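You operate a simulated robot arm through the tools that you are given. There is no shell and no other tool. Be economical: measure what you need, move in short steps, check, and stop when the job is done.

The job below is to be done with a simulated robot arm. You get a single attempt, and the scene is never put back.

JOB
Press the pin of the blue part flush and set the part back.
Fine: use the press; lever up before the slide comes out; leave them so.

It is judged by the outcome, as a careful person would: the job done as asked, and still so three seconds after it is handed in. It fails if anything else is knocked over, pushed out of place, dropped, spilled or broken.

ROBOT AND FRAMES
A 7-joint arm with a two-finger parallel gripper, fixed in place. Base frame: the origin is at the foot of the arm, x ahead of it, y to its left, z up; the work surface is at about z = 0. Readings come in mm, rad, newtons and seconds.
With the tool pointing down near the work surface it reaches from about 220 to 580 mm from the base axis. Its first joint turns from -1.152 to 1.152 rad. Payload 2.5 kg.
The TCP is the grasp point between the finger pads, 23 mm short of the fingertips. In the tool frame z runs along the fingers and y along their closing line. Largest opening 94 mm; finger width 38, thickness 10; the body of the gripper, 54 by 96 mm, starts 39 mm behind the TCP.
Orientation is that of the tool frame in the base frame, as a unit quaternion [x, y, z, w]. With the fingers straight down and closing along the base's y, the tool's x points along the base's -x, its y along +y and its z along -z.

CONTROLS
- The arm moves only by the tool step_arm. Its argument "targets" is a list of rows, each a list of 7 numbers: the shift along the tool's x, y, z in mm, then the turn, a rotation vector about the tool's x, y, z in degrees, then the gripper command, from -1 (shut) to 1 (fully open), values between in proportion. In form: [[dx, dy, dz, rx, ry, rz, grip], ...]. A call has 1 to 10 rows; each row shifts and turns the commanded pose from where the row before left it, along the tool's axes as they then stand. Rows are played at 5 a second. More than 50 mm and 0.15 rad between two rows, or a gripper value outside its range, and nothing of the call is played. Where a pose cannot be reached the arm comes as near as it can. A force on the tool above 70 N (or 10 N above the force at the start of the call, whichever is more), or a blocked arm, ends the call early, and 0.2 s more pass. The fingers move at their own pace (about 108 mm/s each) and stop on an object; they squeeze with about 31 N. The grip force told is the motor's: it shows also when the fingers shut on nothing. Time passes only in rows, and 0.2 s behind the last, so rows that do not move let the fingers close. The reply holds the time, the measured pose of the TCP, the force on the tool along the base axes, the opening and the grip force, in the units named above and with some noise, with the torque about the TCP (base axes, N m) and any sound that the robot's microphone picked up.
- Cameras (640 x 400 px; columns grow to the right, rows downward): "scene" is fixed at [121.7, -403.5, 559.8]; the picture's right is [0.81, -0.58, 0.00], its down [-0.25, -0.36, -0.90] and it looks along [0.52, 0.73, -0.44] (base axes); focal length 334 px, centre (320, 200). "wrist" rides on the gripper at [86, 16, -74] in the tool frame; the picture's right is [-0.18, 0.98, 0.00], its down [-0.58, -0.11, -0.81] and it looks along [-0.79, -0.15, 0.59] (tool axes); focal length 243 px, centre (320, 200). There is no depth. A picture from a camera that has moved, and an enlarged one, comes with that camera's place and axes in the base frame and with its lens.
- snapshot(camera): a new picture of that camera. It takes no simulated time.
- inspect(camera, box): a new picture of the part [left, top, right, bottom] of that camera's present view, enlarged. It takes no simulated time.
- finish_job(): hands the job in; it is judged then, once.

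Work in short steps. Places have to be worked out from the pictures, the camera data and where the tool is seen: move nearer, look again, correct. Check each grasp and each placing, and mend what went wrong. You have 120 turns and 84 pictures in all, those below and enlarged ones among them. Open the gripper and draw the arm clear of the work before you hand the job in, unless the task says otherwise; then end with one line.

The tools are called after "Call:" as a command line: name --pt "numbers of a row" for each row, then --argument value for the rest, lists and objects as JSON in quotes. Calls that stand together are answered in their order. step_arm: Moves the arm, as the interface text tells. Its arguments: {"type":"object","properties":{"targets":{"type":"array","items":{"type":"array","items":{"type":"number"}}}},"required":["targets"]} The other tools are called the same way: snapshot (camera) takes a picture; inspect (camera, box) takes an enlarged picture of a part of a camera's view; finish_job () hands the job in.

At the start:

```text
time: 0.0
eef_pos: [417.2, 82.5, 444.6]
orientation: [-0.001, 1.0, 0.0, 0.0]
contact_force: [0.4, 0.7, -0.6]
wrist_torque: [0.0, -0.01, 0.02]
gripper_width: 94.1
grasp_force: 0.1
```

scene: 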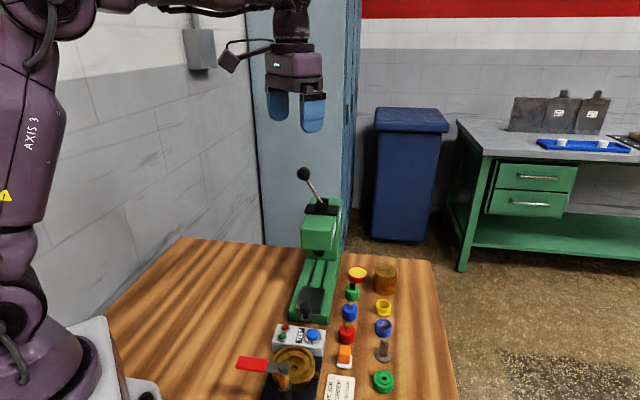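
wrist: 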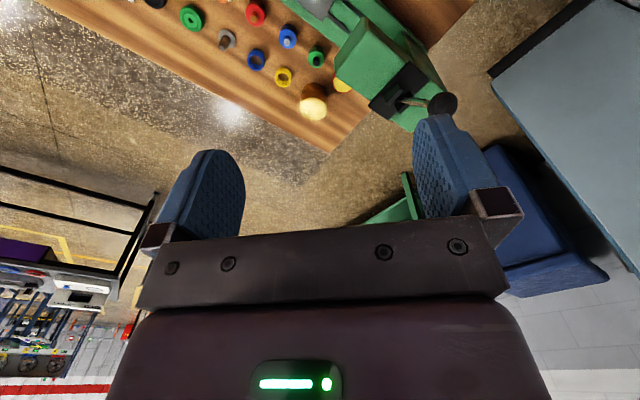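

The scene shows a green press with a lever, a slide, and several parts. I look closer at the press and the parts.

Call:
inspect --camera "scene" --box '[230, 250, 430, 400]'

Call:
inspect --camera "scene" --box '[260, 150, 420, 300]'

```text
2.67 times, centred on (330, 325) of scene
camera zoom: at [121.7, -403.5, 559.8], right [0.81, -0.58, 0.0], down [-0.25, -0.36, -0.9], along [0.52, 0.73, -0.44], focal length 891 px, centre (293, -133)
```

zoom: 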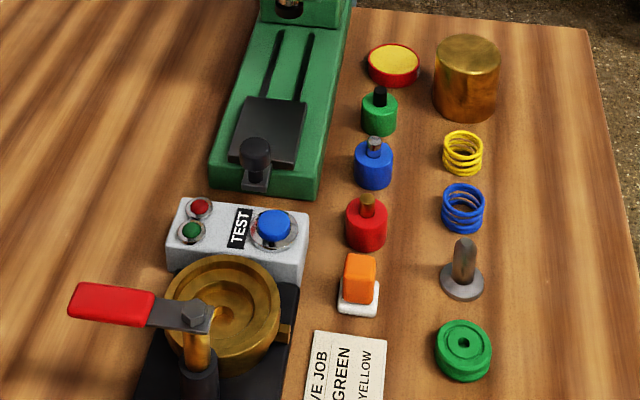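

```text
2.67 times, centred on (340, 225) of scene
camera zoom: at [121.7, -403.5, 559.8], right [0.81, -0.58, 0.0], down [-0.25, -0.36, -0.9], along [0.52, 0.73, -0.44], focal length 891 px, centre (267, 133)
```

zoom: 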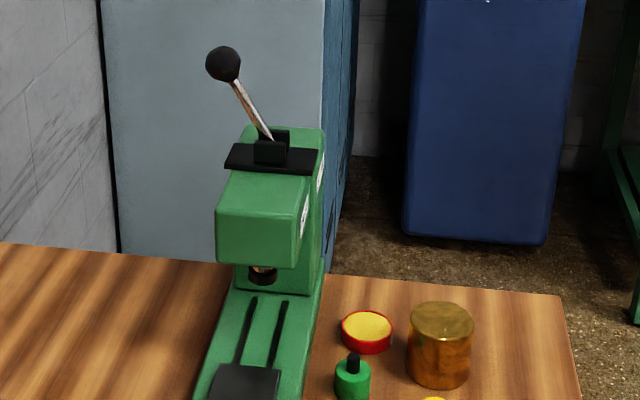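

The card, the slide (out), and the lever need a closer look. I move back a little and tilt the wrist camera down for an overhead view.

Call:
step_arm --pt "30 -25 0 0 0 0 1" --pt "30 -25 0 0 0 0 1" --pt "0 0 0 0 8 0 1" --pt "0 0 0 0 8 0 1" --pt "0 0 0 0 8 0 1" --pt "0 0 0 0 8 0 1" --pt "0 0 0 0 0 0 1"

Call:
snapshot --camera "wrist"

```text
time: 1.6
eef_pos: [357.1, 31.3, 443.0]
orientation: [0.0, 0.97, 0.001, -0.243]
contact_force: [-0.3, -0.4, 0.4]
wrist_torque: [0.01, -0.01, -0.03]
gripper_width: 93.9
grasp_force: 0.0
out of reach, approached as far as the arm can: row 6
```

```text
79 pictures are left
camera wrist: at [315.4, 46.8, 549.3], right [0.16, 0.98, -0.09], down [0.89, -0.11, 0.44], along [0.42, -0.15, -0.89], focal length 243 px, centre (320, 200)
```

wrist: 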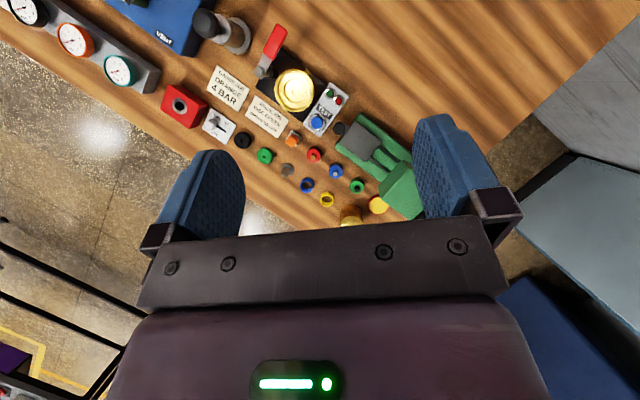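

Useful overview. I enlarge the middle to read the cards and locate the press parts.

Call:
inspect --camera "wrist" --box '[190, 60, 310, 150]'

Call:
inspect --camera "wrist" --box '[290, 80, 450, 220]'

```text
4.44 times, centred on (250, 105) of wrist
camera zoom: at [315.4, 46.8, 549.3], right [0.16, 0.98, -0.09], down [0.89, -0.11, 0.44], along [0.42, -0.15, -0.89], focal length 1078 px, centre (631, 622)
```

zoom: 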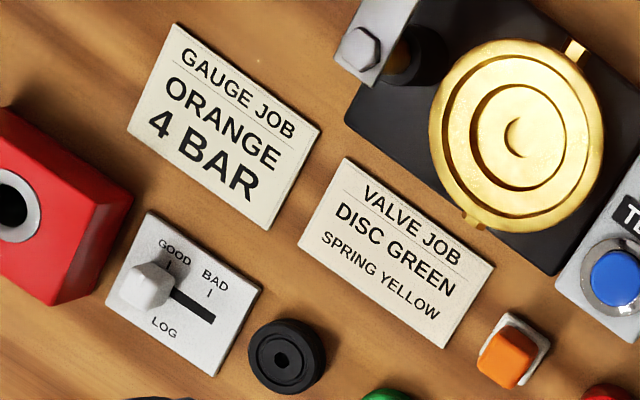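

```text
2.86 times, centred on (370, 150) of wrist
camera zoom: at [315.4, 46.8, 549.3], right [0.16, 0.98, -0.09], down [0.89, -0.11, 0.44], along [0.42, -0.15, -0.89], focal length 693 px, centre (177, 343)
```

zoom: 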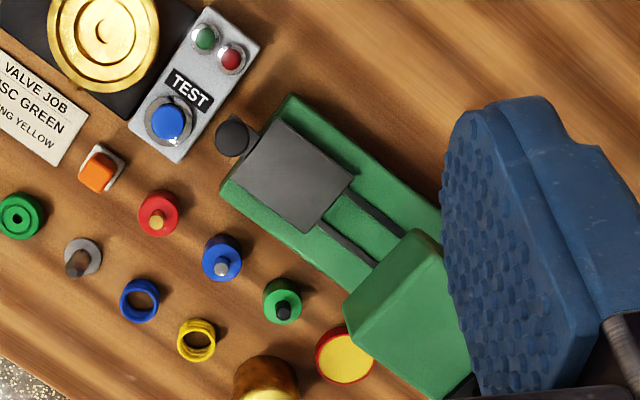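

All other cards belong to other jobs. I estimate the blue part at about (489, 6), the press axis at about 45° in xy, and the slide plate near (450, 55). I lower the tilted camera 200 mm to refine.

Call:
step_arm --pt "-23.5 10 44 0 0 0 1" --pt "-23.5 10 44 0 0 0 1" --pt "-23.5 0 44 0 0 0 1" --pt "-23.5 0 44 0 0 0 1" --pt "0 0 0 0 0 0 1"

Call:
snapshot --camera "wrist"

```text
refused: row 1 steps farther than a row can; nothing moved
```

```text
76 pictures are left
camera wrist: at [315.4, 46.8, 549.3], right [0.16, 0.98, -0.09], down [0.89, -0.11, 0.44], along [0.42, -0.15, -0.89], focal length 243 px, centre (320, 200)
```

wrist: 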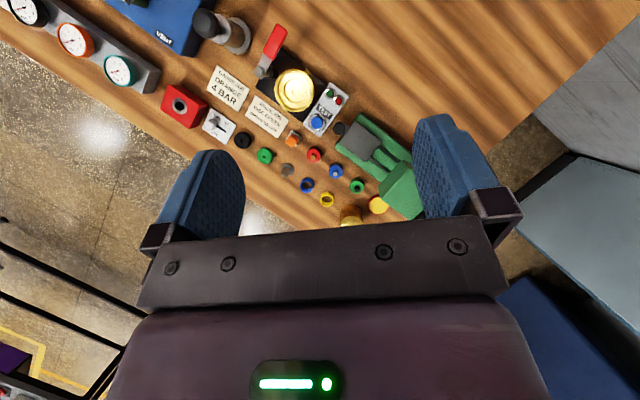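

The step was slightly too long; I shorten the rows.

Call:
step_arm --pt "-20 4 37 0 0 0 1" --pt "-20 4 37 0 0 0 1" --pt "-20 4 37 0 0 0 1" --pt "-20 4 37 0 0 0 1" --pt "-20 4 37 0 0 0 1" --pt "0 0 0 0 0 0 1"

Call:
snapshot --camera "wrist"

```text
time: 3.0
eef_pos: [359.1, 53.4, 231.7]
orientation: [0.0, 0.97, 0.0, -0.242]
contact_force: [-0.2, 0.6, -0.1]
wrist_torque: [0.02, 0.03, -0.03]
gripper_width: 93.8
grasp_force: 0.0
```

```text
75 pictures are left
camera wrist: at [316.8, 68.3, 338.5], right [0.16, 0.98, -0.09], down [0.89, -0.11, 0.44], along [0.42, -0.15, -0.89], focal length 243 px, centre (320, 200)
```

wrist: 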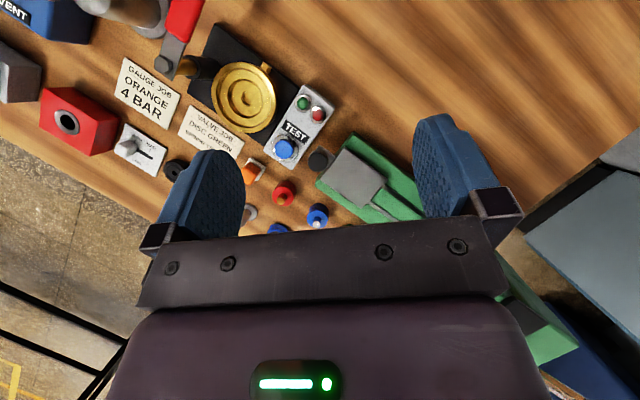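

Call:
inspect --camera "wrist" --box '[230, 120, 430, 245]'

```text
3.20 times, centred on (330, 182) of wrist
camera zoom: at [316.8, 68.3, 338.5], right [0.16, 0.98, -0.09], down [0.89, -0.11, 0.44], along [0.42, -0.15, -0.89], focal length 776 px, centre (288, 256)
```

zoom: 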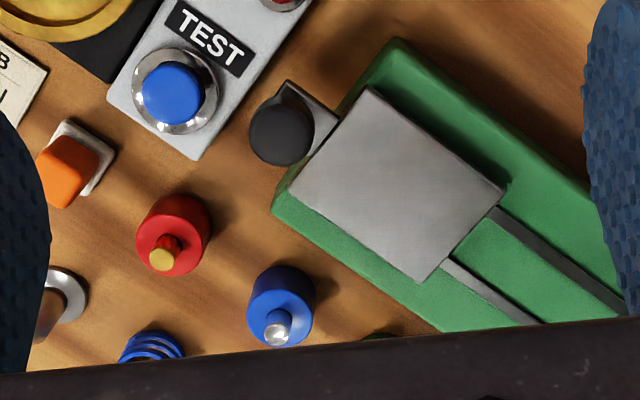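

Plate centre is about (434, 67, 38), the slide axis at about 46°, the knob at about (397, 28, 60), the lever ball at about (501, 197, 279). I straighten the tool, yaw to face the press and tilt to look at its head and lever.

Call:
step_arm --pt "0 0 0 0 -7 0 1" --pt "0 0 0 0 -7 0 1" --pt "0 0 0 0 -7 0 1" --pt "0 0 0 0 -7 0 1" --pt "-35 10 -9 0 0 0 1" --pt "0 0 0 0 0 -8 1" --pt "0 0 0 0 0 -8 1" --pt "0 0 0 0 0 -8 1" --pt "0 0 0 0 0 -8 1" --pt "0 0 0 0 0 -8 1"

Call:
step_arm --pt "0 0 0 0 0 -6 1" --pt "0 0 0 0 -8 0 1" --pt "0 0 0 0 -8 0 1" --pt "0 0 0 0 -8 0 1" --pt "0 0 0 0 -8 0 1" --pt "0 0 0 0 0 0 1"

Call:
snapshot --camera "wrist"

Call:
snapshot --camera "scene"

```text
time: 5.2
eef_pos: [393.0, 61.4, 242.7]
orientation: [-0.344, 0.939, 0.0, 0.0]
contact_force: [-1.3, 0.5, 0.3]
wrist_torque: [0.02, 0.01, 0.0]
gripper_width: 94.3
grasp_force: 0.0
```

```text
time: 6.6
eef_pos: [391.9, 61.5, 241.0]
orientation: [-0.375, 0.885, 0.108, 0.254]
contact_force: [-0.2, 0.6, 0.0]
wrist_torque: [-0.01, 0.02, 0.03]
gripper_width: 94.1
grasp_force: 0.0
```

```text
73 pictures are left
camera wrist: at [302.3, -9.1, 258.5], right [-0.6, 0.8, 0.1], down [0.12, -0.03, 0.99], along [0.79, 0.61, -0.08], focal length 243 px, centre (320, 200)
```

wrist: 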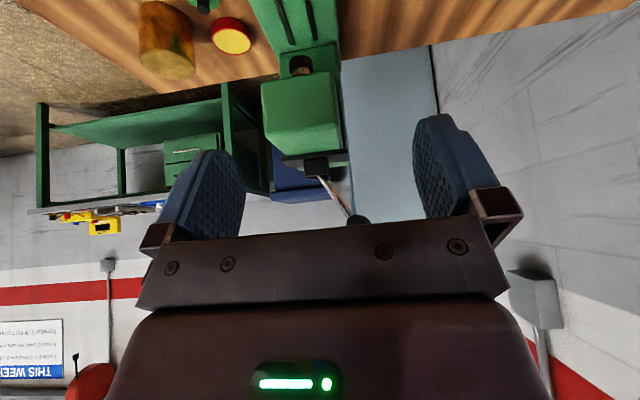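

```text
72 pictures are left
```

scene: 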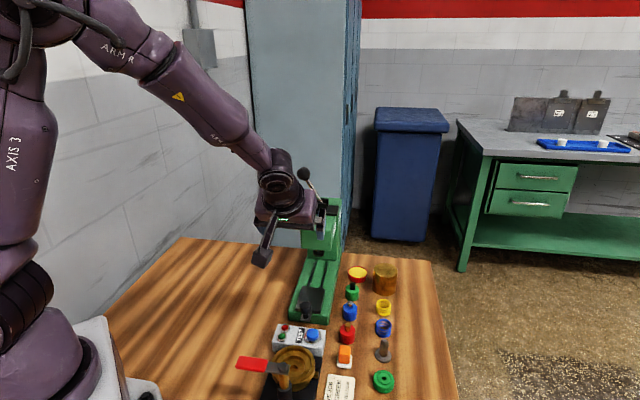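

Call:
inspect --camera "wrist" --box '[230, 0, 400, 235]'

```text
1.70 times, centred on (315, 118) of wrist
camera zoom: at [302.3, -9.1, 258.5], right [-0.6, 0.8, 0.1], down [0.12, -0.03, 0.99], along [0.79, 0.61, -0.08], focal length 413 px, centre (328, 340)
```

zoom: 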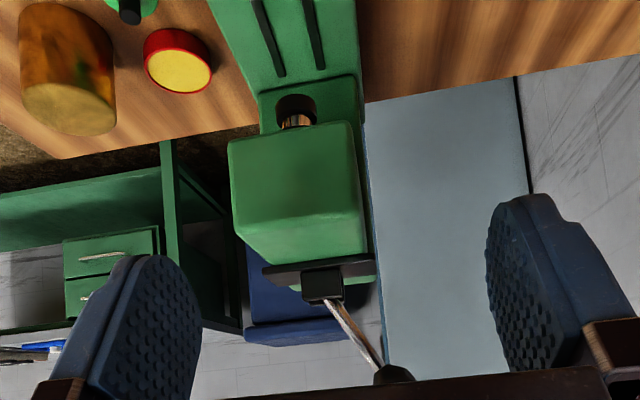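

The lever swings about an axis parallel to the slide and leans left, so it pulls left and down. First the part: I straighten the tool and yaw so that the fingers close along the part row.

Call:
step_arm --pt "0 0 0 0 8 0 1" --pt "0 0 0 0 8 0 1" --pt "0 0 0 0 8 0 1" --pt "0 0 0 0 8 0 1" --pt "0 0 0 0 0 8 1" --pt "0 0 0 0 0 8 1" --pt "0 0 0 0 0 8 1" --pt "0 0 0 0 0 8 1" --pt "0 0 0 0 0 8 1" --pt "0 0 0 0 0 8 1"

Call:
step_arm --pt "0 0 0 0 0 8 1" --pt "0 0 0 0 0 8 1" --pt "0 0 0 0 0 8 1" --pt "0 0 0 0 0 8 1" --pt "0 0 0 0 0 8 1" --pt "0 0 0 0 0 2 1" --pt "-35 10 20 0 0 0 1" --pt "-35 10 20 0 0 0 1" --pt "-35 10 20 0 0 0 1" --pt "0 0 0 0 0 0 1"

Call:
snapshot --camera "wrist"

Call:
snapshot --camera "scene"

```text
time: 8.8
eef_pos: [393.6, 60.5, 242.2]
orientation: [0.018, 1.0, 0.0, 0.0]
contact_force: [-0.5, 0.4, -0.5]
wrist_torque: [0.02, 0.0, -0.02]
gripper_width: 94.0
grasp_force: 0.2
```

```text
time: 11.0
eef_pos: [491.7, 7.7, 180.0]
orientation: [0.375, 0.927, -0.001, 0.0]
contact_force: [0.2, 0.2, -0.1]
wrist_torque: [0.0, -0.05, 0.02]
gripper_width: 94.1
grasp_force: 0.0
```

```text
70 pictures are left
camera wrist: at [440.4, 79.4, 254.1], right [0.81, 0.58, 0.0], down [0.34, -0.48, 0.81], along [0.47, -0.66, -0.59], focal length 243 px, centre (320, 200)
```

wrist: 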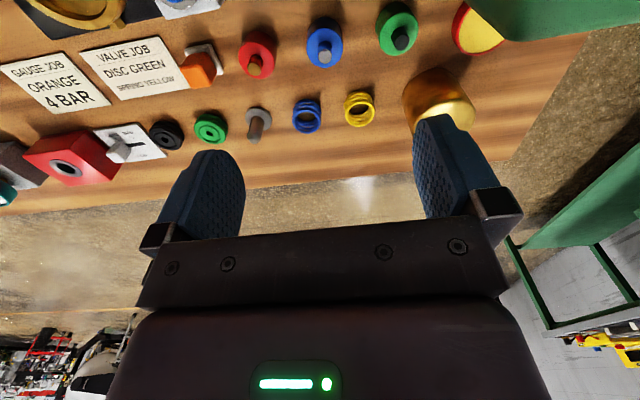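

```text
69 pictures are left
```

scene: 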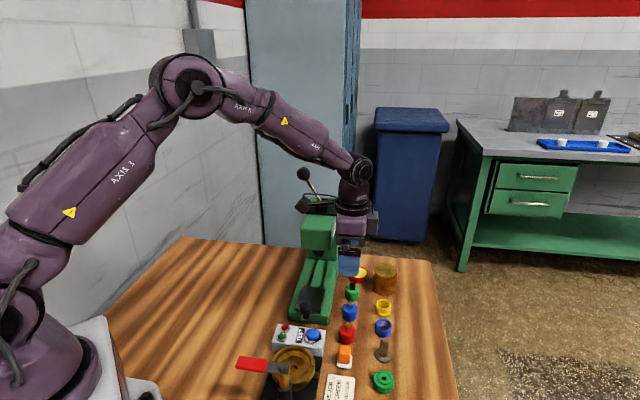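

Call:
inspect --camera "wrist" --box '[270, 0, 400, 80]'

```text
4.92 times, centred on (335, 40) of wrist
camera zoom: at [440.4, 79.4, 254.1], right [0.81, 0.58, 0.0], down [0.34, -0.48, 0.81], along [0.47, -0.66, -0.59], focal length 1194 px, centre (246, 988)
```

zoom: 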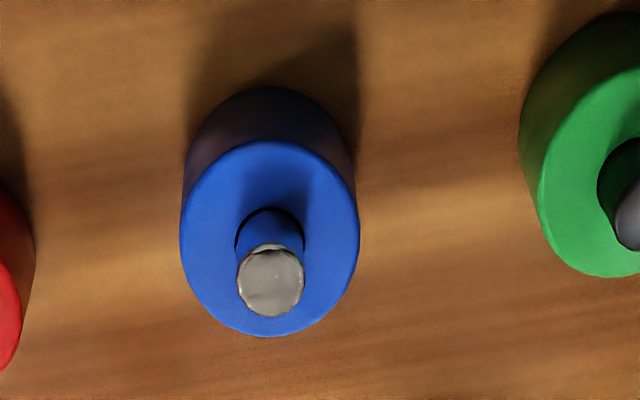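

Blue part centre is (496, 7.7), radius about 15.5, body top about 25, pin tip about 40. I narrow the opening to 50 mm (neighbours are 61 mm apart), align and descend partway.

Call:
step_arm --pt "-3.1 3 0 0 0 0 0.06" --pt "0 0 30 0 0 0 0.06" --pt "0 0 40 0 0 0 0.06" --pt "0 0 0 0 0 0 0.06"

Call:
snapshot --camera "wrist"

Call:
inspect --camera "scene" --box '[290, 220, 410, 340]'

```text
time: 12.0
eef_pos: [497.8, 6.6, 115.2]
orientation: [0.374, 0.927, 0.0, 0.0]
contact_force: [-0.6, 0.9, 0.2]
wrist_torque: [-0.01, -0.01, 0.01]
gripper_width: 49.7
grasp_force: 0.1
```

```text
67 pictures are left
camera wrist: at [444.5, 78.1, 187.5], right [0.82, 0.58, 0.0], down [0.34, -0.48, 0.81], along [0.47, -0.66, -0.59], focal length 243 px, centre (320, 200)
```

wrist: 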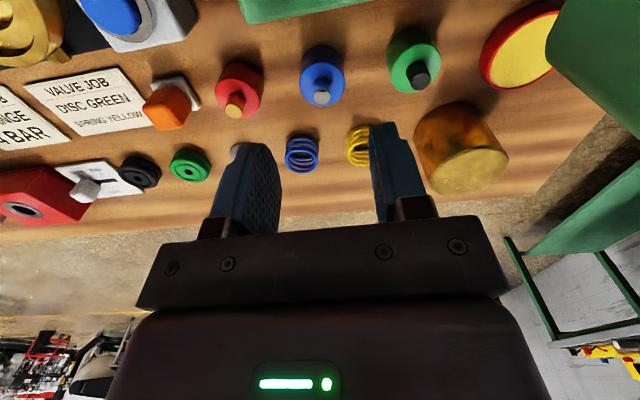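

```text
3.33 times, centred on (350, 280) of scene
camera zoom: at [121.7, -403.5, 559.8], right [0.81, -0.58, 0.0], down [-0.25, -0.36, -0.9], along [0.52, 0.73, -0.44], focal length 1114 px, centre (220, -67)
```

zoom: 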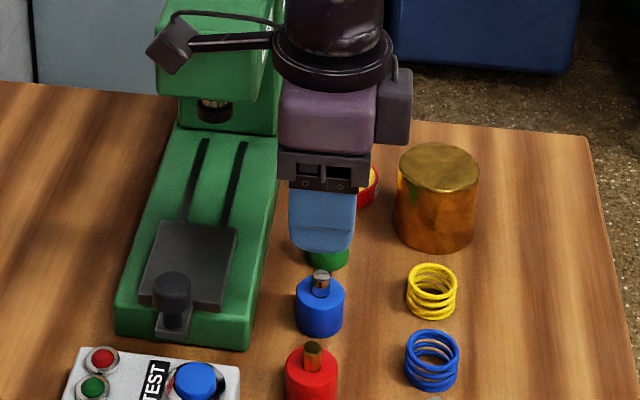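

Call:
step_arm --pt "0 0 40 0 0 0 0.06" --pt "0 0 25 0 0 0 0.06" --pt "0 0 15 0 0 0 0.06" --pt "0 0 0 0 0 0 0.06"

Call:
snapshot --camera "wrist"

Call:
inspect --camera "scene" --box '[290, 220, 410, 340]'

```text
time: 13.0
eef_pos: [495.1, 10.1, 29.8]
orientation: [0.374, 0.927, 0.0, 0.001]
contact_force: [0.0, -0.4, -0.2]
wrist_torque: [0.0, 0.0, 0.03]
gripper_width: 49.6
grasp_force: 0.0
```

```text
65 pictures are left
camera wrist: at [442.7, 81.1, 104.4], right [0.81, 0.58, 0.0], down [0.34, -0.48, 0.81], along [0.47, -0.66, -0.59], focal length 243 px, centre (320, 200)
```

wrist: 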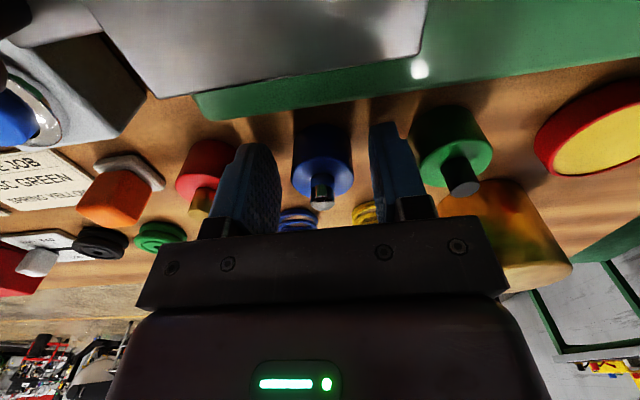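

```text
3.33 times, centred on (350, 280) of scene
camera zoom: at [121.7, -403.5, 559.8], right [0.81, -0.58, 0.0], down [-0.25, -0.36, -0.9], along [0.52, 0.73, -0.44], focal length 1114 px, centre (220, -67)
```

zoom: 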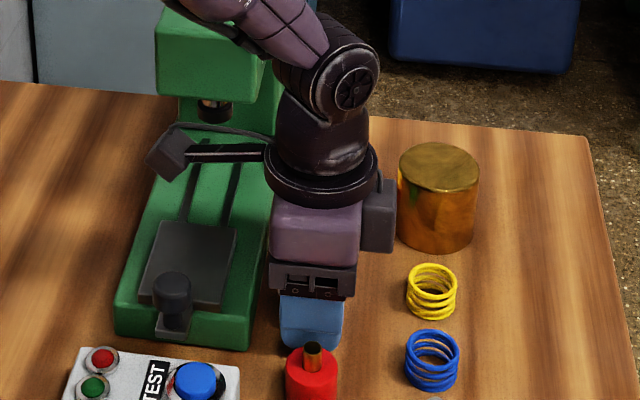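

The part sits between the pads. I close.

Call:
step_arm --pt "0 0 0 0 0 0 -0.5" --pt "0 0 0 0 0 0 -0.5" --pt "0 0 0 0 0 0 -0.5"

```text
time: 13.8
eef_pos: [494.8, 10.1, 31.0]
orientation: [0.375, 0.927, 0.001, 0.0]
contact_force: [0.0, -0.3, -0.2]
wrist_torque: [-0.02, 0.01, 0.01]
gripper_width: 31.2
grasp_force: 30.5
```

Held, 31 mm wide. I lift to clear the slide knob and move 86 mm left over the plate centre.

Call:
step_arm --pt "0 0 -20 0 0 0 -0.5" --pt "0 0 -40 0 0 0 -0.5" --pt "0 0 -15 0 0 0 -0.5" --pt "28 0 0 0 0 0 -0.5" --pt "29 0 0 0 0 0 -0.5" --pt "29 0 0 0 0 0 -0.5" --pt "0 0 0 0 0 0 -0.5" --pt "0 0 0 0 0 0 -0.5"

Call:
inspect --camera "scene" --box '[260, 220, 380, 340]'

Call:
snapshot --camera "wrist"

```text
time: 15.6
eef_pos: [428.3, 68.6, 105.6]
orientation: [0.375, 0.927, 0.0, 0.0]
contact_force: [0.4, -0.1, -0.1]
wrist_torque: [-0.01, 0.0, -0.01]
gripper_width: 23.4
grasp_force: 0.1
```

```text
3.33 times, centred on (320, 280) of scene
camera zoom: at [121.7, -403.5, 559.8], right [0.81, -0.58, 0.0], down [-0.25, -0.36, -0.9], along [0.52, 0.73, -0.44], focal length 1114 px, centre (320, -67)
```

zoom: 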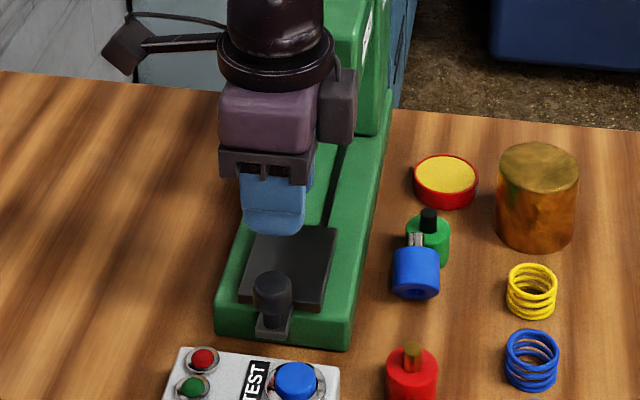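

```text
62 pictures are left
camera wrist: at [376.9, 140.2, 179.7], right [0.82, 0.58, 0.0], down [0.34, -0.48, 0.81], along [0.47, -0.66, -0.59], focal length 243 px, centre (320, 200)
```

wrist: 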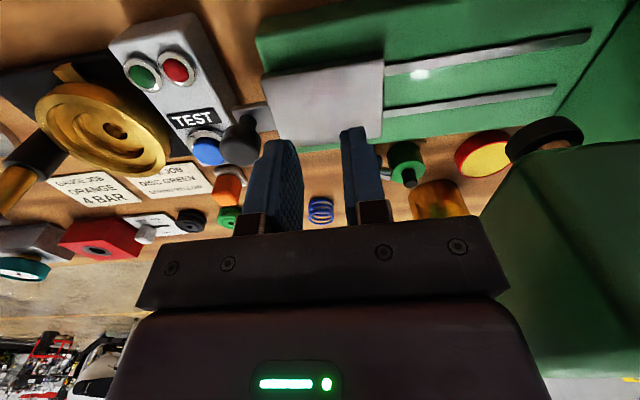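

The part slipped out of the grip (width 23.4, no force). I look where it is.

Call:
inspect --camera "scene" --box '[325, 250, 395, 320]'

Call:
inspect --camera "wrist" --box '[370, 110, 470, 220]'

```text
5.71 times, centred on (360, 285) of scene
camera zoom: at [121.7, -403.5, 559.8], right [0.81, -0.58, 0.0], down [-0.25, -0.36, -0.9], along [0.52, 0.73, -0.44], focal length 1910 px, centre (91, -286)
```

zoom: 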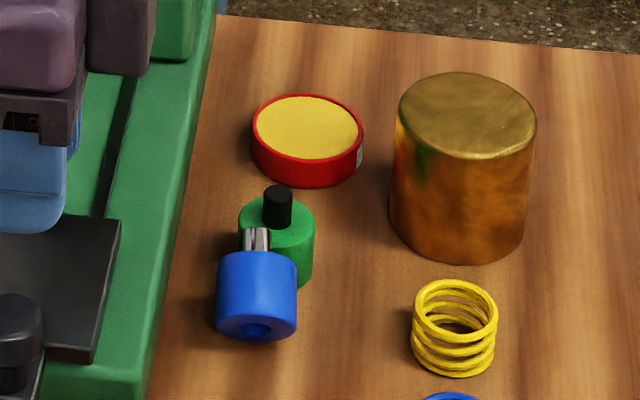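

```text
3.64 times, centred on (420, 165) of wrist
camera zoom: at [376.9, 140.2, 179.7], right [0.82, 0.58, 0.0], down [0.34, -0.48, 0.81], along [0.47, -0.66, -0.59], focal length 882 px, centre (-44, 327)
```

zoom: 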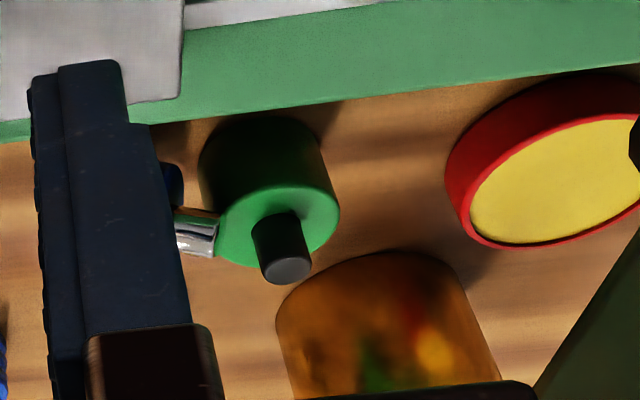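

The blue part fell tilted against the green part; the green has not moved. I rise, yaw the tool by −90° so the camera looks along the row, and go over the blue part for a look.

Call:
step_arm --pt "0 0 -40 0 0 0 0" --pt "0 0 -40 0 0 0 0.2" --pt "0 0 -20 0 0 -8 0.2" --pt "0 0 0 0 0 -8 0.2" --pt "0 0 0 0 0 -8 0.2" --pt "0 0 0 0 0 -8 0.2" --pt "0 0 0 0 0 -8 0.2" --pt "0 0 0 0 0 -8 0.2" --pt "0 0 0 0 0 -8 0.2" --pt "0 0 0 0 0 -8 0.2"

Call:
step_arm --pt "0 0 0 0 0 -8 0.2" --pt "0 0 0 0 0 -8 0.2" --pt "0 0 0 0 0 -8 0.2" --pt "0 -40 0 0 0 -2 0.2" --pt "0 -40 0 0 0 0 0.2" --pt "0 0 15 0 0 0 0.2" --pt "0 0 0 0 0 0 0.2"

Call:
snapshot --camera "wrist"

```text
time: 17.8
eef_pos: [431.3, 73.1, 207.9]
orientation: [-0.175, 0.985, 0.0, 0.0]
contact_force: [0.0, -0.9, -0.1]
wrist_torque: [0.02, 0.03, 0.0]
gripper_width: 56.5
grasp_force: 0.1
```

```text
time: 19.4
eef_pos: [489.1, 14.3, 192.9]
orientation: [-0.391, 0.92, -0.001, -0.001]
contact_force: [-0.4, 0.2, 0.0]
wrist_torque: [0.01, 0.03, 0.01]
gripper_width: 56.4
grasp_force: 0.1
```

```text
59 pictures are left
camera wrist: at [415.6, -36.9, 266.9], right [-0.58, 0.81, 0.0], down [0.48, 0.34, 0.81], along [0.66, 0.47, -0.59], focal length 243 px, centre (320, 200)
```

wrist: 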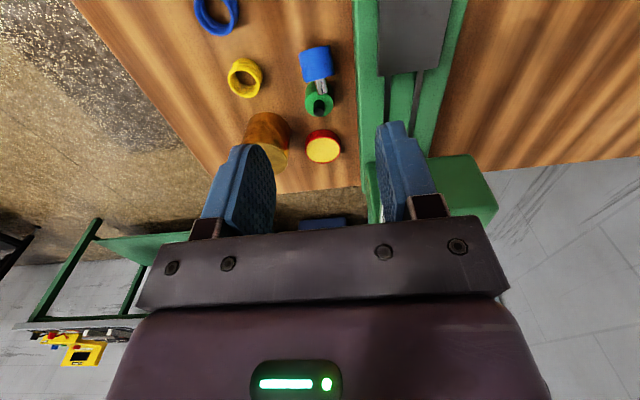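

Call:
inspect --camera "wrist" --box '[270, 30, 370, 130]'

```text
4.00 times, centred on (320, 80) of wrist
camera zoom: at [415.6, -36.9, 266.9], right [-0.58, 0.81, 0.0], down [0.48, 0.34, 0.81], along [0.66, 0.47, -0.59], focal length 970 px, centre (320, 680)
```

zoom: 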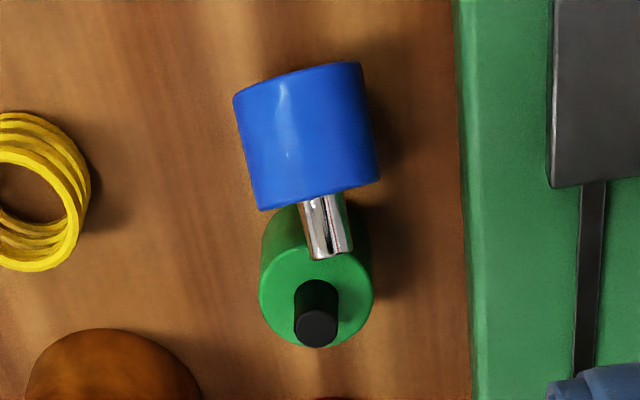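

The blue body leans with its pin on the green part's rim: body centre is about (509, 26, 20), axis along the row, tilted up about 30°. I descend partway with the fingers straddling it across the row.

Call:
step_arm --pt "-23 -6.8 0 0 0 0 0.1" --pt "0 0 40 0 0 0 0.1" --pt "0 0 45 0 0 0 0.1" --pt "0 0 30 0 0 0 0.1" --pt "0 0 0 0 0 0 0.1" --pt "0 0 0 0 0 0 0.1"

Call:
snapshot --camera "wrist"

Call:
inspect --camera "scene" --box '[300, 230, 400, 330]'

```text
time: 20.8
eef_pos: [505.0, 28.4, 76.0]
orientation: [-0.391, 0.92, 0.0, 0.0]
contact_force: [0.4, 0.4, 0.0]
wrist_torque: [0.01, 0.02, 0.0]
gripper_width: 51.5
grasp_force: 0.0
```

```text
57 pictures are left
camera wrist: at [433.2, -22.6, 150.6], right [-0.58, 0.81, 0.0], down [0.48, 0.34, 0.81], along [0.66, 0.47, -0.59], focal length 243 px, centre (320, 200)
```

wrist: 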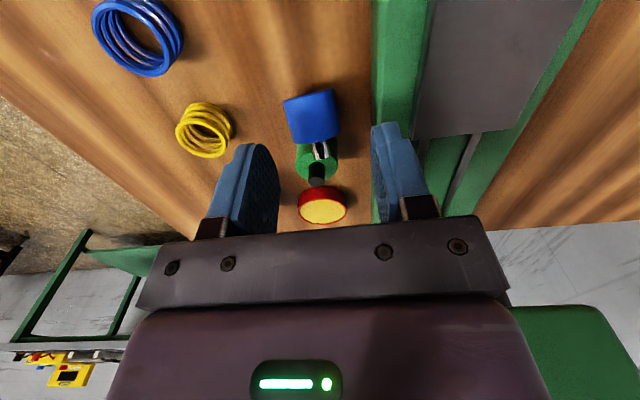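

```text
4.00 times, centred on (350, 280) of scene
camera zoom: at [121.7, -403.5, 559.8], right [0.81, -0.58, 0.0], down [-0.25, -0.36, -0.9], along [0.52, 0.73, -0.44], focal length 1337 px, centre (200, -120)
```

zoom: 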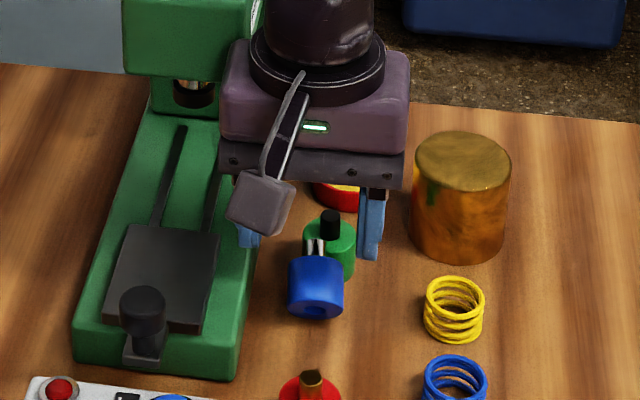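

I correct 4.7 mm sideways, narrow the opening to 42 mm for clearance to the press base, and go down.

Call:
step_arm --pt "-1 -4.7 0 0 0 0 -0.1" --pt "0 0 10 0 0 0 -0.1" --pt "0 0 0 0 0 0 -0.1"

Call:
snapshot --camera "wrist"

```text
time: 21.6
eef_pos: [511.4, 22.3, 67.5]
orientation: [-0.39, 0.921, 0.001, 0.0]
contact_force: [0.6, 0.3, 0.1]
wrist_torque: [0.03, 0.0, 0.0]
gripper_width: 42.1
grasp_force: 0.1
```

```text
55 pictures are left
camera wrist: at [438.6, -27.7, 141.0], right [-0.58, 0.82, 0.0], down [0.48, 0.34, 0.81], along [0.66, 0.47, -0.59], focal length 243 px, centre (320, 200)
```

wrist: 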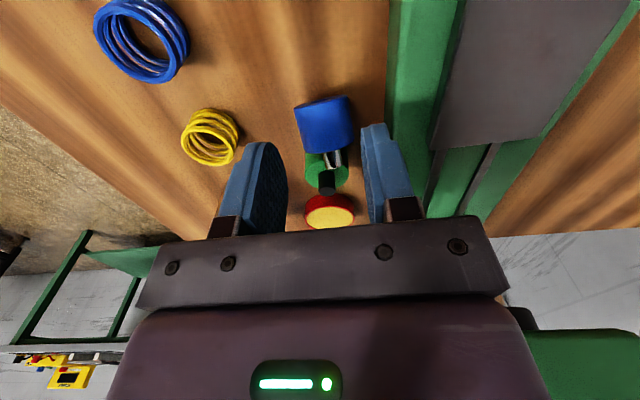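

Call:
step_arm --pt "-1 1.5 20 0 0 0 -0.1" --pt "0 0 16 0 0 0 -0.1" --pt "0 0 0 0 0 0 -0.1"

Call:
snapshot --camera "wrist"

Call:
inspect --camera "scene" --box '[300, 230, 400, 330]'

```text
time: 22.4
eef_pos: [512.2, 25.6, 29.9]
orientation: [-0.391, 0.92, 0.0, 0.0]
contact_force: [-0.5, 1.2, -0.4]
wrist_torque: [0.0, 0.01, 0.03]
gripper_width: 42.5
grasp_force: 0.1
```

```text
54 pictures are left
camera wrist: at [439.1, -25.9, 103.9], right [-0.58, 0.81, 0.0], down [0.48, 0.34, 0.81], along [0.66, 0.47, -0.59], focal length 243 px, centre (320, 200)
```

wrist: 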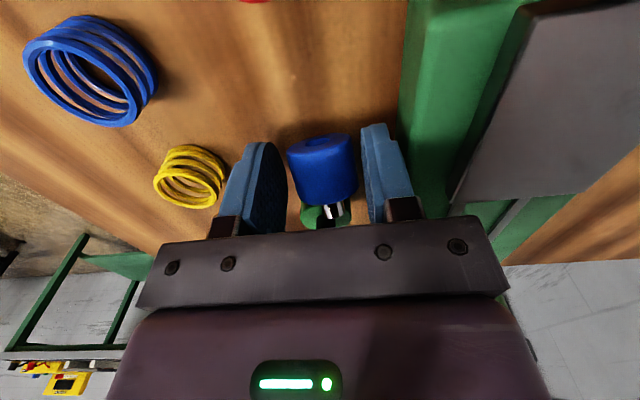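

```text
4.00 times, centred on (350, 280) of scene
camera zoom: at [121.7, -403.5, 559.8], right [0.81, -0.58, 0.0], down [-0.25, -0.36, -0.9], along [0.52, 0.73, -0.44], focal length 1337 px, centre (200, -120)
```

zoom: 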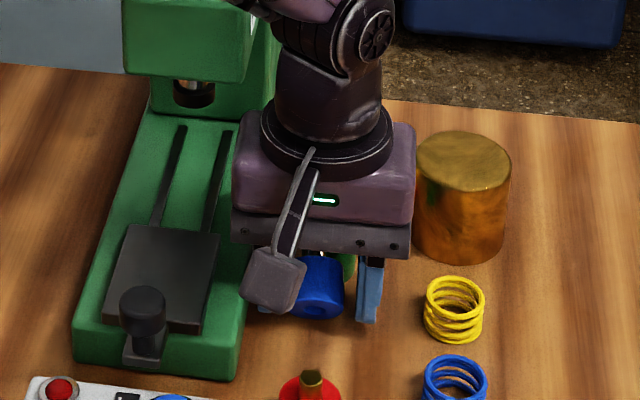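

The part is between the pads. I close firmly, then lift slowly straight up.

Call:
step_arm --pt "0 0 0 0 0 0 -1" --pt "0 0 0 0 0 0 -1" --pt "0 0 0 0 0 0 -1" --pt "0 0 -3 0 0 0 -1" --pt "0 0 -6 0 0 0 -1" --pt "0 0 -8 0 0 0 -1" --pt "0 0 -10 0 0 0 -1" --pt "0 0 -12 0 0 0 -1" --pt "0 0 0 0 0 0 -1"

Call:
snapshot --camera "wrist"

```text
time: 24.4
eef_pos: [511.8, 24.2, 69.5]
orientation: [-0.391, 0.92, 0.0, -0.001]
contact_force: [-0.2, -0.2, -1.5]
wrist_torque: [-0.01, 0.02, 0.0]
gripper_width: 31.5
grasp_force: 30.6
```

```text
52 pictures are left
camera wrist: at [440.0, -26.9, 143.8], right [-0.58, 0.82, 0.0], down [0.48, 0.34, 0.81], along [0.66, 0.47, -0.59], focal length 243 px, centre (320, 200)
```

wrist: 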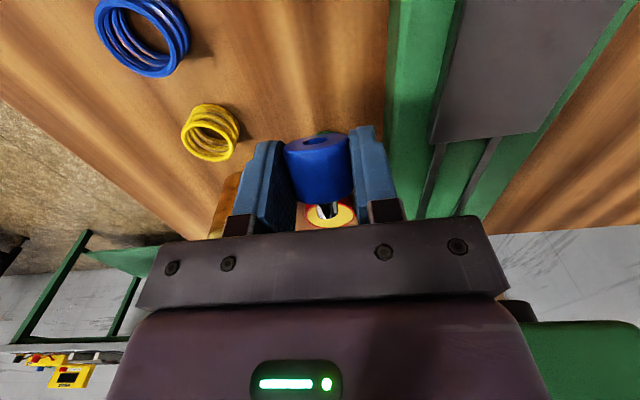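

Held firmly. I raise to z ≈ 125 and carry it over the slide to the empty table area on the left, around (330, 150).

Call:
step_arm --pt "0 0 -20 0 0 0 -1" --pt "0 0 -30 0 0 0 -1" --pt "5 20 0 0 0 0 -1" --pt "6 35 0 0 0 0 -1" --pt "6 40 0 0 0 0 -1" --pt "6 40 0 0 0 0 -1" --pt "6 40 0 0 0 0 -1" --pt "5 30 0 0 0 0 -1" --pt "0 12 0 0 0 0 -1" --pt "0 0 0 0 0 0 -1"

Call:
snapshot --camera "wrist"

Call:
snapshot --camera "scene"

```text
time: 26.6
eef_pos: [334.8, 149.4, 118.7]
orientation: [-0.39, 0.921, 0.0, 0.0]
contact_force: [0.3, 0.5, -1.7]
wrist_torque: [-0.01, 0.0, 0.01]
gripper_width: 31.5
grasp_force: 30.7
```

```text
51 pictures are left
camera wrist: at [262.3, 99.1, 192.3], right [-0.58, 0.81, 0.0], down [0.48, 0.34, 0.81], along [0.66, 0.47, -0.59], focal length 243 px, centre (320, 200)
```

wrist: 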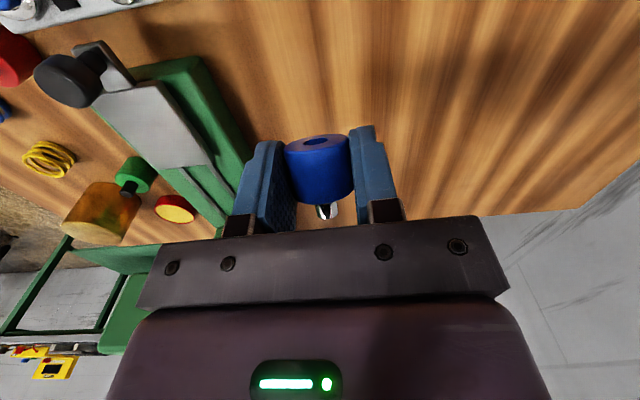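

```text
50 pictures are left
```

scene: 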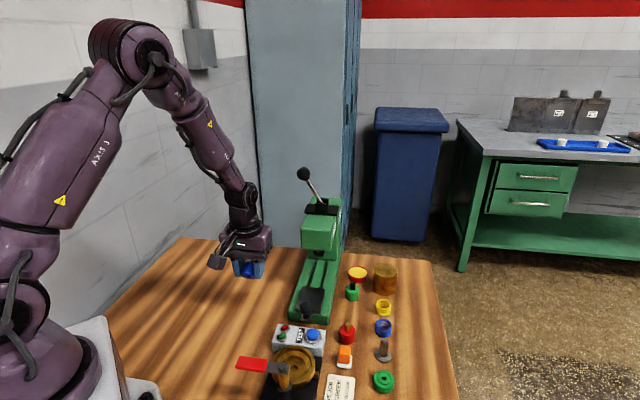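

Call:
step_arm --pt "0 0 0 0 -8 0 -1" --pt "0 0 0 0 -8 0 -1" --pt "0 0 0 0 -8 0 -1" --pt "0 0 0 0 -8 0 -1" --pt "0 0 0 0 0 0 -1"

Call:
inspect --camera "scene" --box '[190, 200, 310, 300]'

Call:
inspect --camera "wrist" --box '[220, 80, 420, 240]'

```text
time: 27.8
eef_pos: [333.8, 151.3, 119.9]
orientation: [-0.376, 0.884, 0.109, 0.254]
contact_force: [-0.3, -0.1, -1.8]
wrist_torque: [-0.02, 0.02, 0.02]
gripper_width: 31.3
grasp_force: 31.2
```

```text
4.00 times, centred on (250, 250) of scene
camera zoom: at [121.7, -403.5, 559.8], right [0.81, -0.58, 0.0], down [-0.25, -0.36, -0.9], along [0.52, 0.73, -0.44], focal length 1337 px, centre (600, 0)
```

zoom: 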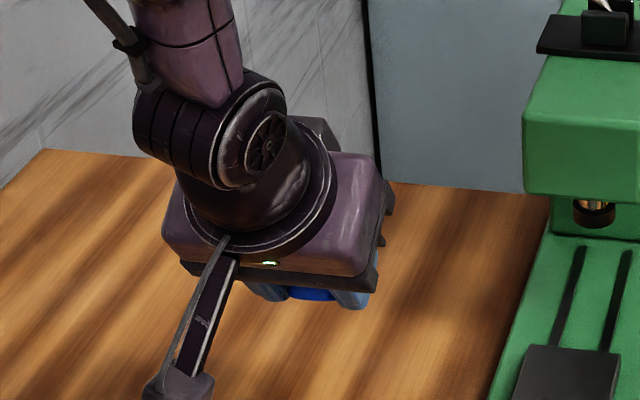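

```text
2.50 times, centred on (320, 160) of wrist
camera zoom: at [243.3, 81.2, 136.8], right [-0.6, 0.79, 0.1], down [0.12, -0.03, 0.99], along [0.79, 0.61, -0.08], focal length 606 px, centre (320, 300)
```

zoom: 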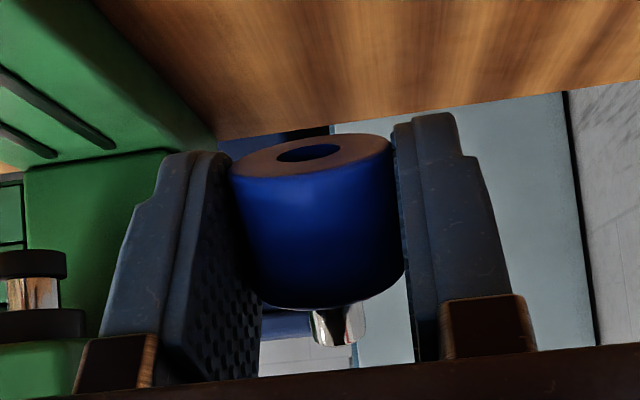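

The part's axis is now about 57–60° up. I lower it toward the table; once its rim rests it should settle flat when released.

Call:
step_arm --pt "21.2 0 33.9 0 0 0 -1" --pt "15.9 0 25.4 0 0 0 -1" --pt "8 0 12.7 0 0 0 -1" --pt "0 0 0 0 0 0 -1"

Call:
snapshot --camera "wrist"

```text
time: 28.8
eef_pos: [334.4, 153.6, 35.1]
orientation: [-0.376, 0.885, 0.108, 0.253]
contact_force: [0.6, 0.2, -2.1]
wrist_torque: [0.01, 0.01, 0.02]
gripper_width: 31.3
grasp_force: 31.1
```

```text
47 pictures are left
camera wrist: at [243.8, 82.7, 52.2], right [-0.6, 0.79, 0.1], down [0.12, -0.03, 0.99], along [0.79, 0.61, -0.08], focal length 243 px, centre (320, 200)
```

wrist: 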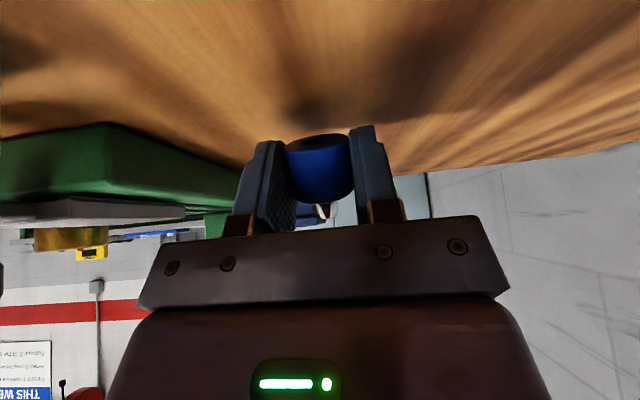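

Still free of the table (TCP z ≈ 35). I go down in small steps until a light contact.

Call:
step_arm --pt "1.6 0 2.5 0 0 0 -1" --pt "1.6 0 2.5 0 0 0 -1" --pt "0 0 0 0 0 0 -1"

Call:
step_arm --pt "1.1 0 1.7 0 0 0 -1" --pt "1.1 0 1.7 0 0 0 -1" --pt "0 0 0 0 0 0 -1"

```text
time: 29.6
eef_pos: [332.6, 151.2, 29.0]
orientation: [-0.375, 0.885, 0.107, 0.254]
contact_force: [-1.2, -0.5, 6.6]
wrist_torque: [-0.02, 0.13, -0.08]
gripper_width: 31.1
grasp_force: 31.6
```

```text
time: 30.1
eef_pos: [333.5, 152.0, 30.0]
orientation: [-0.375, 0.884, 0.107, 0.257]
contact_force: [-1.2, -1.6, 6.8]
wrist_torque: [0.0, 0.19, 0.11]
gripper_width: 31.3
grasp_force: 31.6
stopped in row 2: the force on the tool passed its limit (the readings are from after the stop); the commanded pose is now the measured one
```

Contact at TCP z ≈ 29–30. I open slowly to let the part settle on its base.

Call:
step_arm --pt "0 0 0 0 0 0 -0.3" --pt "0 0 0 0 0 0 -0.2" --pt "0 0 0 0 0 0 -0.05" --pt "0 0 0 0 0 0 0"

Call:
snapshot --camera "wrist"

```text
time: 31.1
eef_pos: [333.5, 151.9, 30.2]
orientation: [-0.376, 0.884, 0.108, 0.257]
contact_force: [3.5, -8.7, 10.9]
wrist_torque: [-0.07, 0.1, 0.09]
gripper_width: 43.2
grasp_force: 0.0
```

```text
46 pictures are left
camera wrist: at [243.0, 81.7, 46.0], right [-0.6, 0.79, 0.1], down [0.12, -0.03, 0.99], along [0.79, 0.61, -0.08], focal length 243 px, centre (320, 200)
```

wrist: 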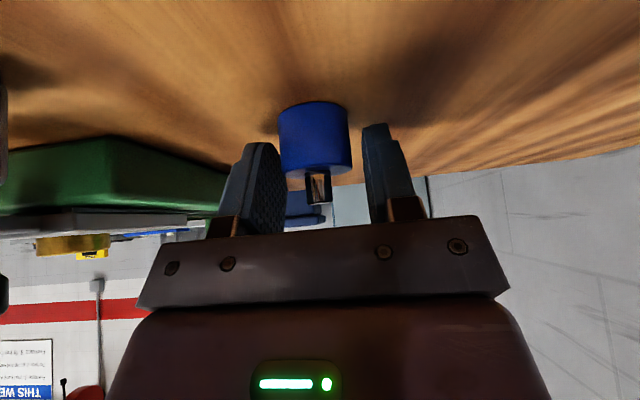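

The part stands upright. I open wider and withdraw along the fingers, then straighten the tool and yaw so the fingers close along x' for the regrasp.

Call:
step_arm --pt "0 0 0 0 0 0 0.3" --pt "-5 0 -9 0 0 0 0.3" --pt "-15 0 -25 0 0 0 0.3" --pt "-18 0 -35 0 0 0 0.3" --pt "0 0 -40 0 8 0 0.3" --pt "0 0 0 0 8 0 0.3" --pt "0 0 0 0 8 0 0.3" --pt "0 0 0 0 8 0 0.3" --pt "0 0 0 0 0 0 0.3"

Call:
snapshot --camera "wrist"

```text
time: 33.1
eef_pos: [316.9, 133.9, 140.9]
orientation: [-0.391, 0.92, 0.0, 0.001]
contact_force: [-0.2, 0.2, 0.7]
wrist_torque: [-0.01, -0.04, -0.02]
gripper_width: 61.2
grasp_force: 0.1
```

```text
45 pictures are left
camera wrist: at [243.3, 82.4, 215.5], right [-0.58, 0.81, 0.0], down [0.48, 0.34, 0.81], along [0.66, 0.47, -0.59], focal length 243 px, centre (320, 200)
```

wrist: 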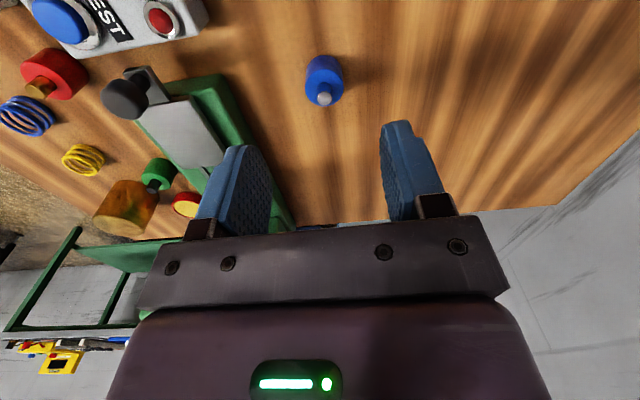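

Call:
inspect --camera "wrist" --box '[280, 40, 370, 120]'

```text
5.00 times, centred on (325, 80) of wrist
camera zoom: at [243.3, 82.4, 215.5], right [-0.58, 0.81, 0.0], down [0.48, 0.34, 0.81], along [0.66, 0.47, -0.59], focal length 1213 px, centre (295, 800)
```

zoom: 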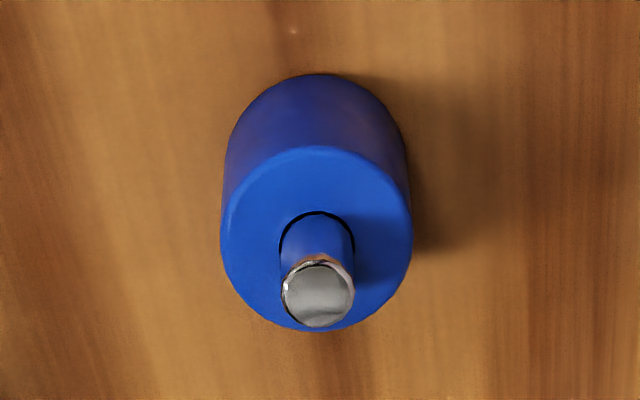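

Part now stands at about (328, 147). I align and descend in two stages with about 45 mm opening.

Call:
step_arm --pt "-18 0.6 0 0 0 0 0" --pt "0 0 35 0 0 0 0" --pt "0 0 35 0 0 0 0" --pt "0 0 0 0 0 0 0" --pt "0 0 0 0 0 0 0"

Call:
snapshot --camera "wrist"

```text
time: 34.3
eef_pos: [327.1, 146.8, 71.3]
orientation: [-0.391, 0.92, 0.0, 0.003]
contact_force: [0.4, 0.3, -0.4]
wrist_torque: [-0.02, -0.02, 0.03]
gripper_width: 46.9
grasp_force: 0.0
```

```text
43 pictures are left
camera wrist: at [254.9, 95.6, 144.8], right [-0.58, 0.81, 0.0], down [0.48, 0.34, 0.81], along [0.66, 0.47, -0.59], focal length 243 px, centre (320, 200)
```

wrist: 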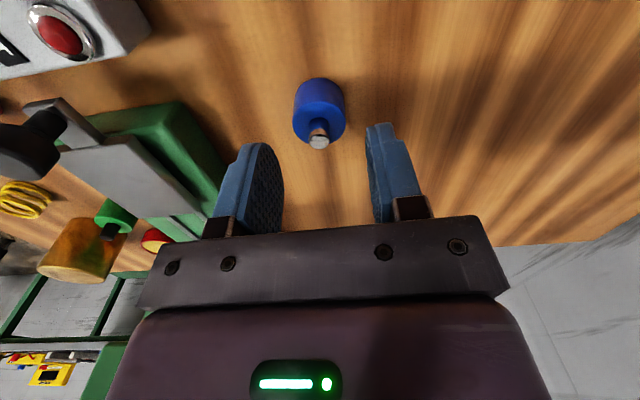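

Call:
step_arm --pt "0 0 25 0 0 0 0" --pt "0 0 15 0 0 0 0" --pt "0 0 5 0 0 0 0" --pt "0 0 0 0 0 0 0"

Call:
snapshot --camera "wrist"

```text
time: 35.3
eef_pos: [328.5, 146.5, 27.8]
orientation: [-0.391, 0.92, 0.0, 0.002]
contact_force: [0.1, -0.2, 0.3]
wrist_torque: [-0.01, -0.03, 0.03]
gripper_width: 46.9
grasp_force: 0.0
```

```text
42 pictures are left
camera wrist: at [254.3, 95.4, 100.9], right [-0.58, 0.81, 0.0], down [0.48, 0.34, 0.81], along [0.66, 0.47, -0.59], focal length 243 px, centre (320, 200)
```

wrist: 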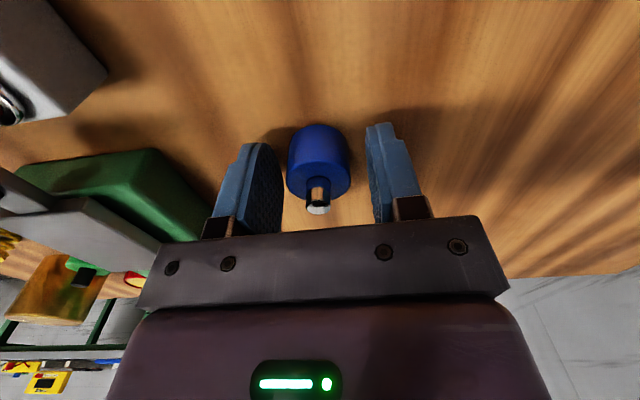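

Call:
step_arm --pt "0 0 1.5 0 0 0 0" --pt "0 0 0 0 0 0 -1" --pt "0 0 0 0 0 0 -1" --pt "0 0 0 0 0 0 -1" --pt "0 0 -2 0 0 0 -1" --pt "0 0 -5 0 0 0 -1" --pt "0 0 -8 0 0 0 -1" --pt "0 0 -10 0 0 0 -1" --pt "0 0 0 0 0 0 -1"

Call:
snapshot --camera "wrist"

```text
time: 37.3
eef_pos: [327.9, 148.8, 50.4]
orientation: [-0.391, 0.92, 0.001, 0.001]
contact_force: [-0.5, 1.0, -1.2]
wrist_torque: [-0.01, -0.01, -0.01]
gripper_width: 31.5
grasp_force: 31.2
```

```text
41 pictures are left
camera wrist: at [255.4, 97.1, 124.5], right [-0.58, 0.81, 0.0], down [0.48, 0.34, 0.81], along [0.66, 0.47, -0.59], focal length 243 px, centre (320, 200)
```

wrist: 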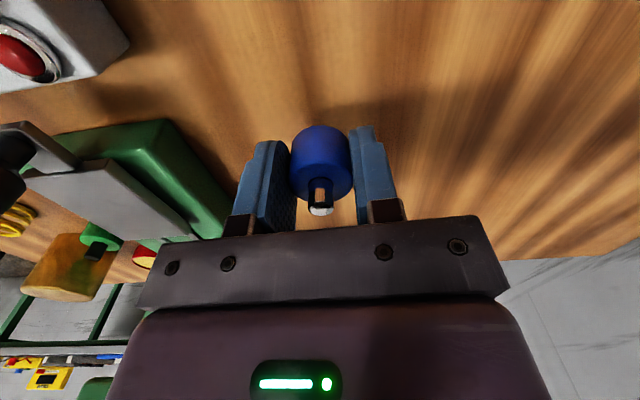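

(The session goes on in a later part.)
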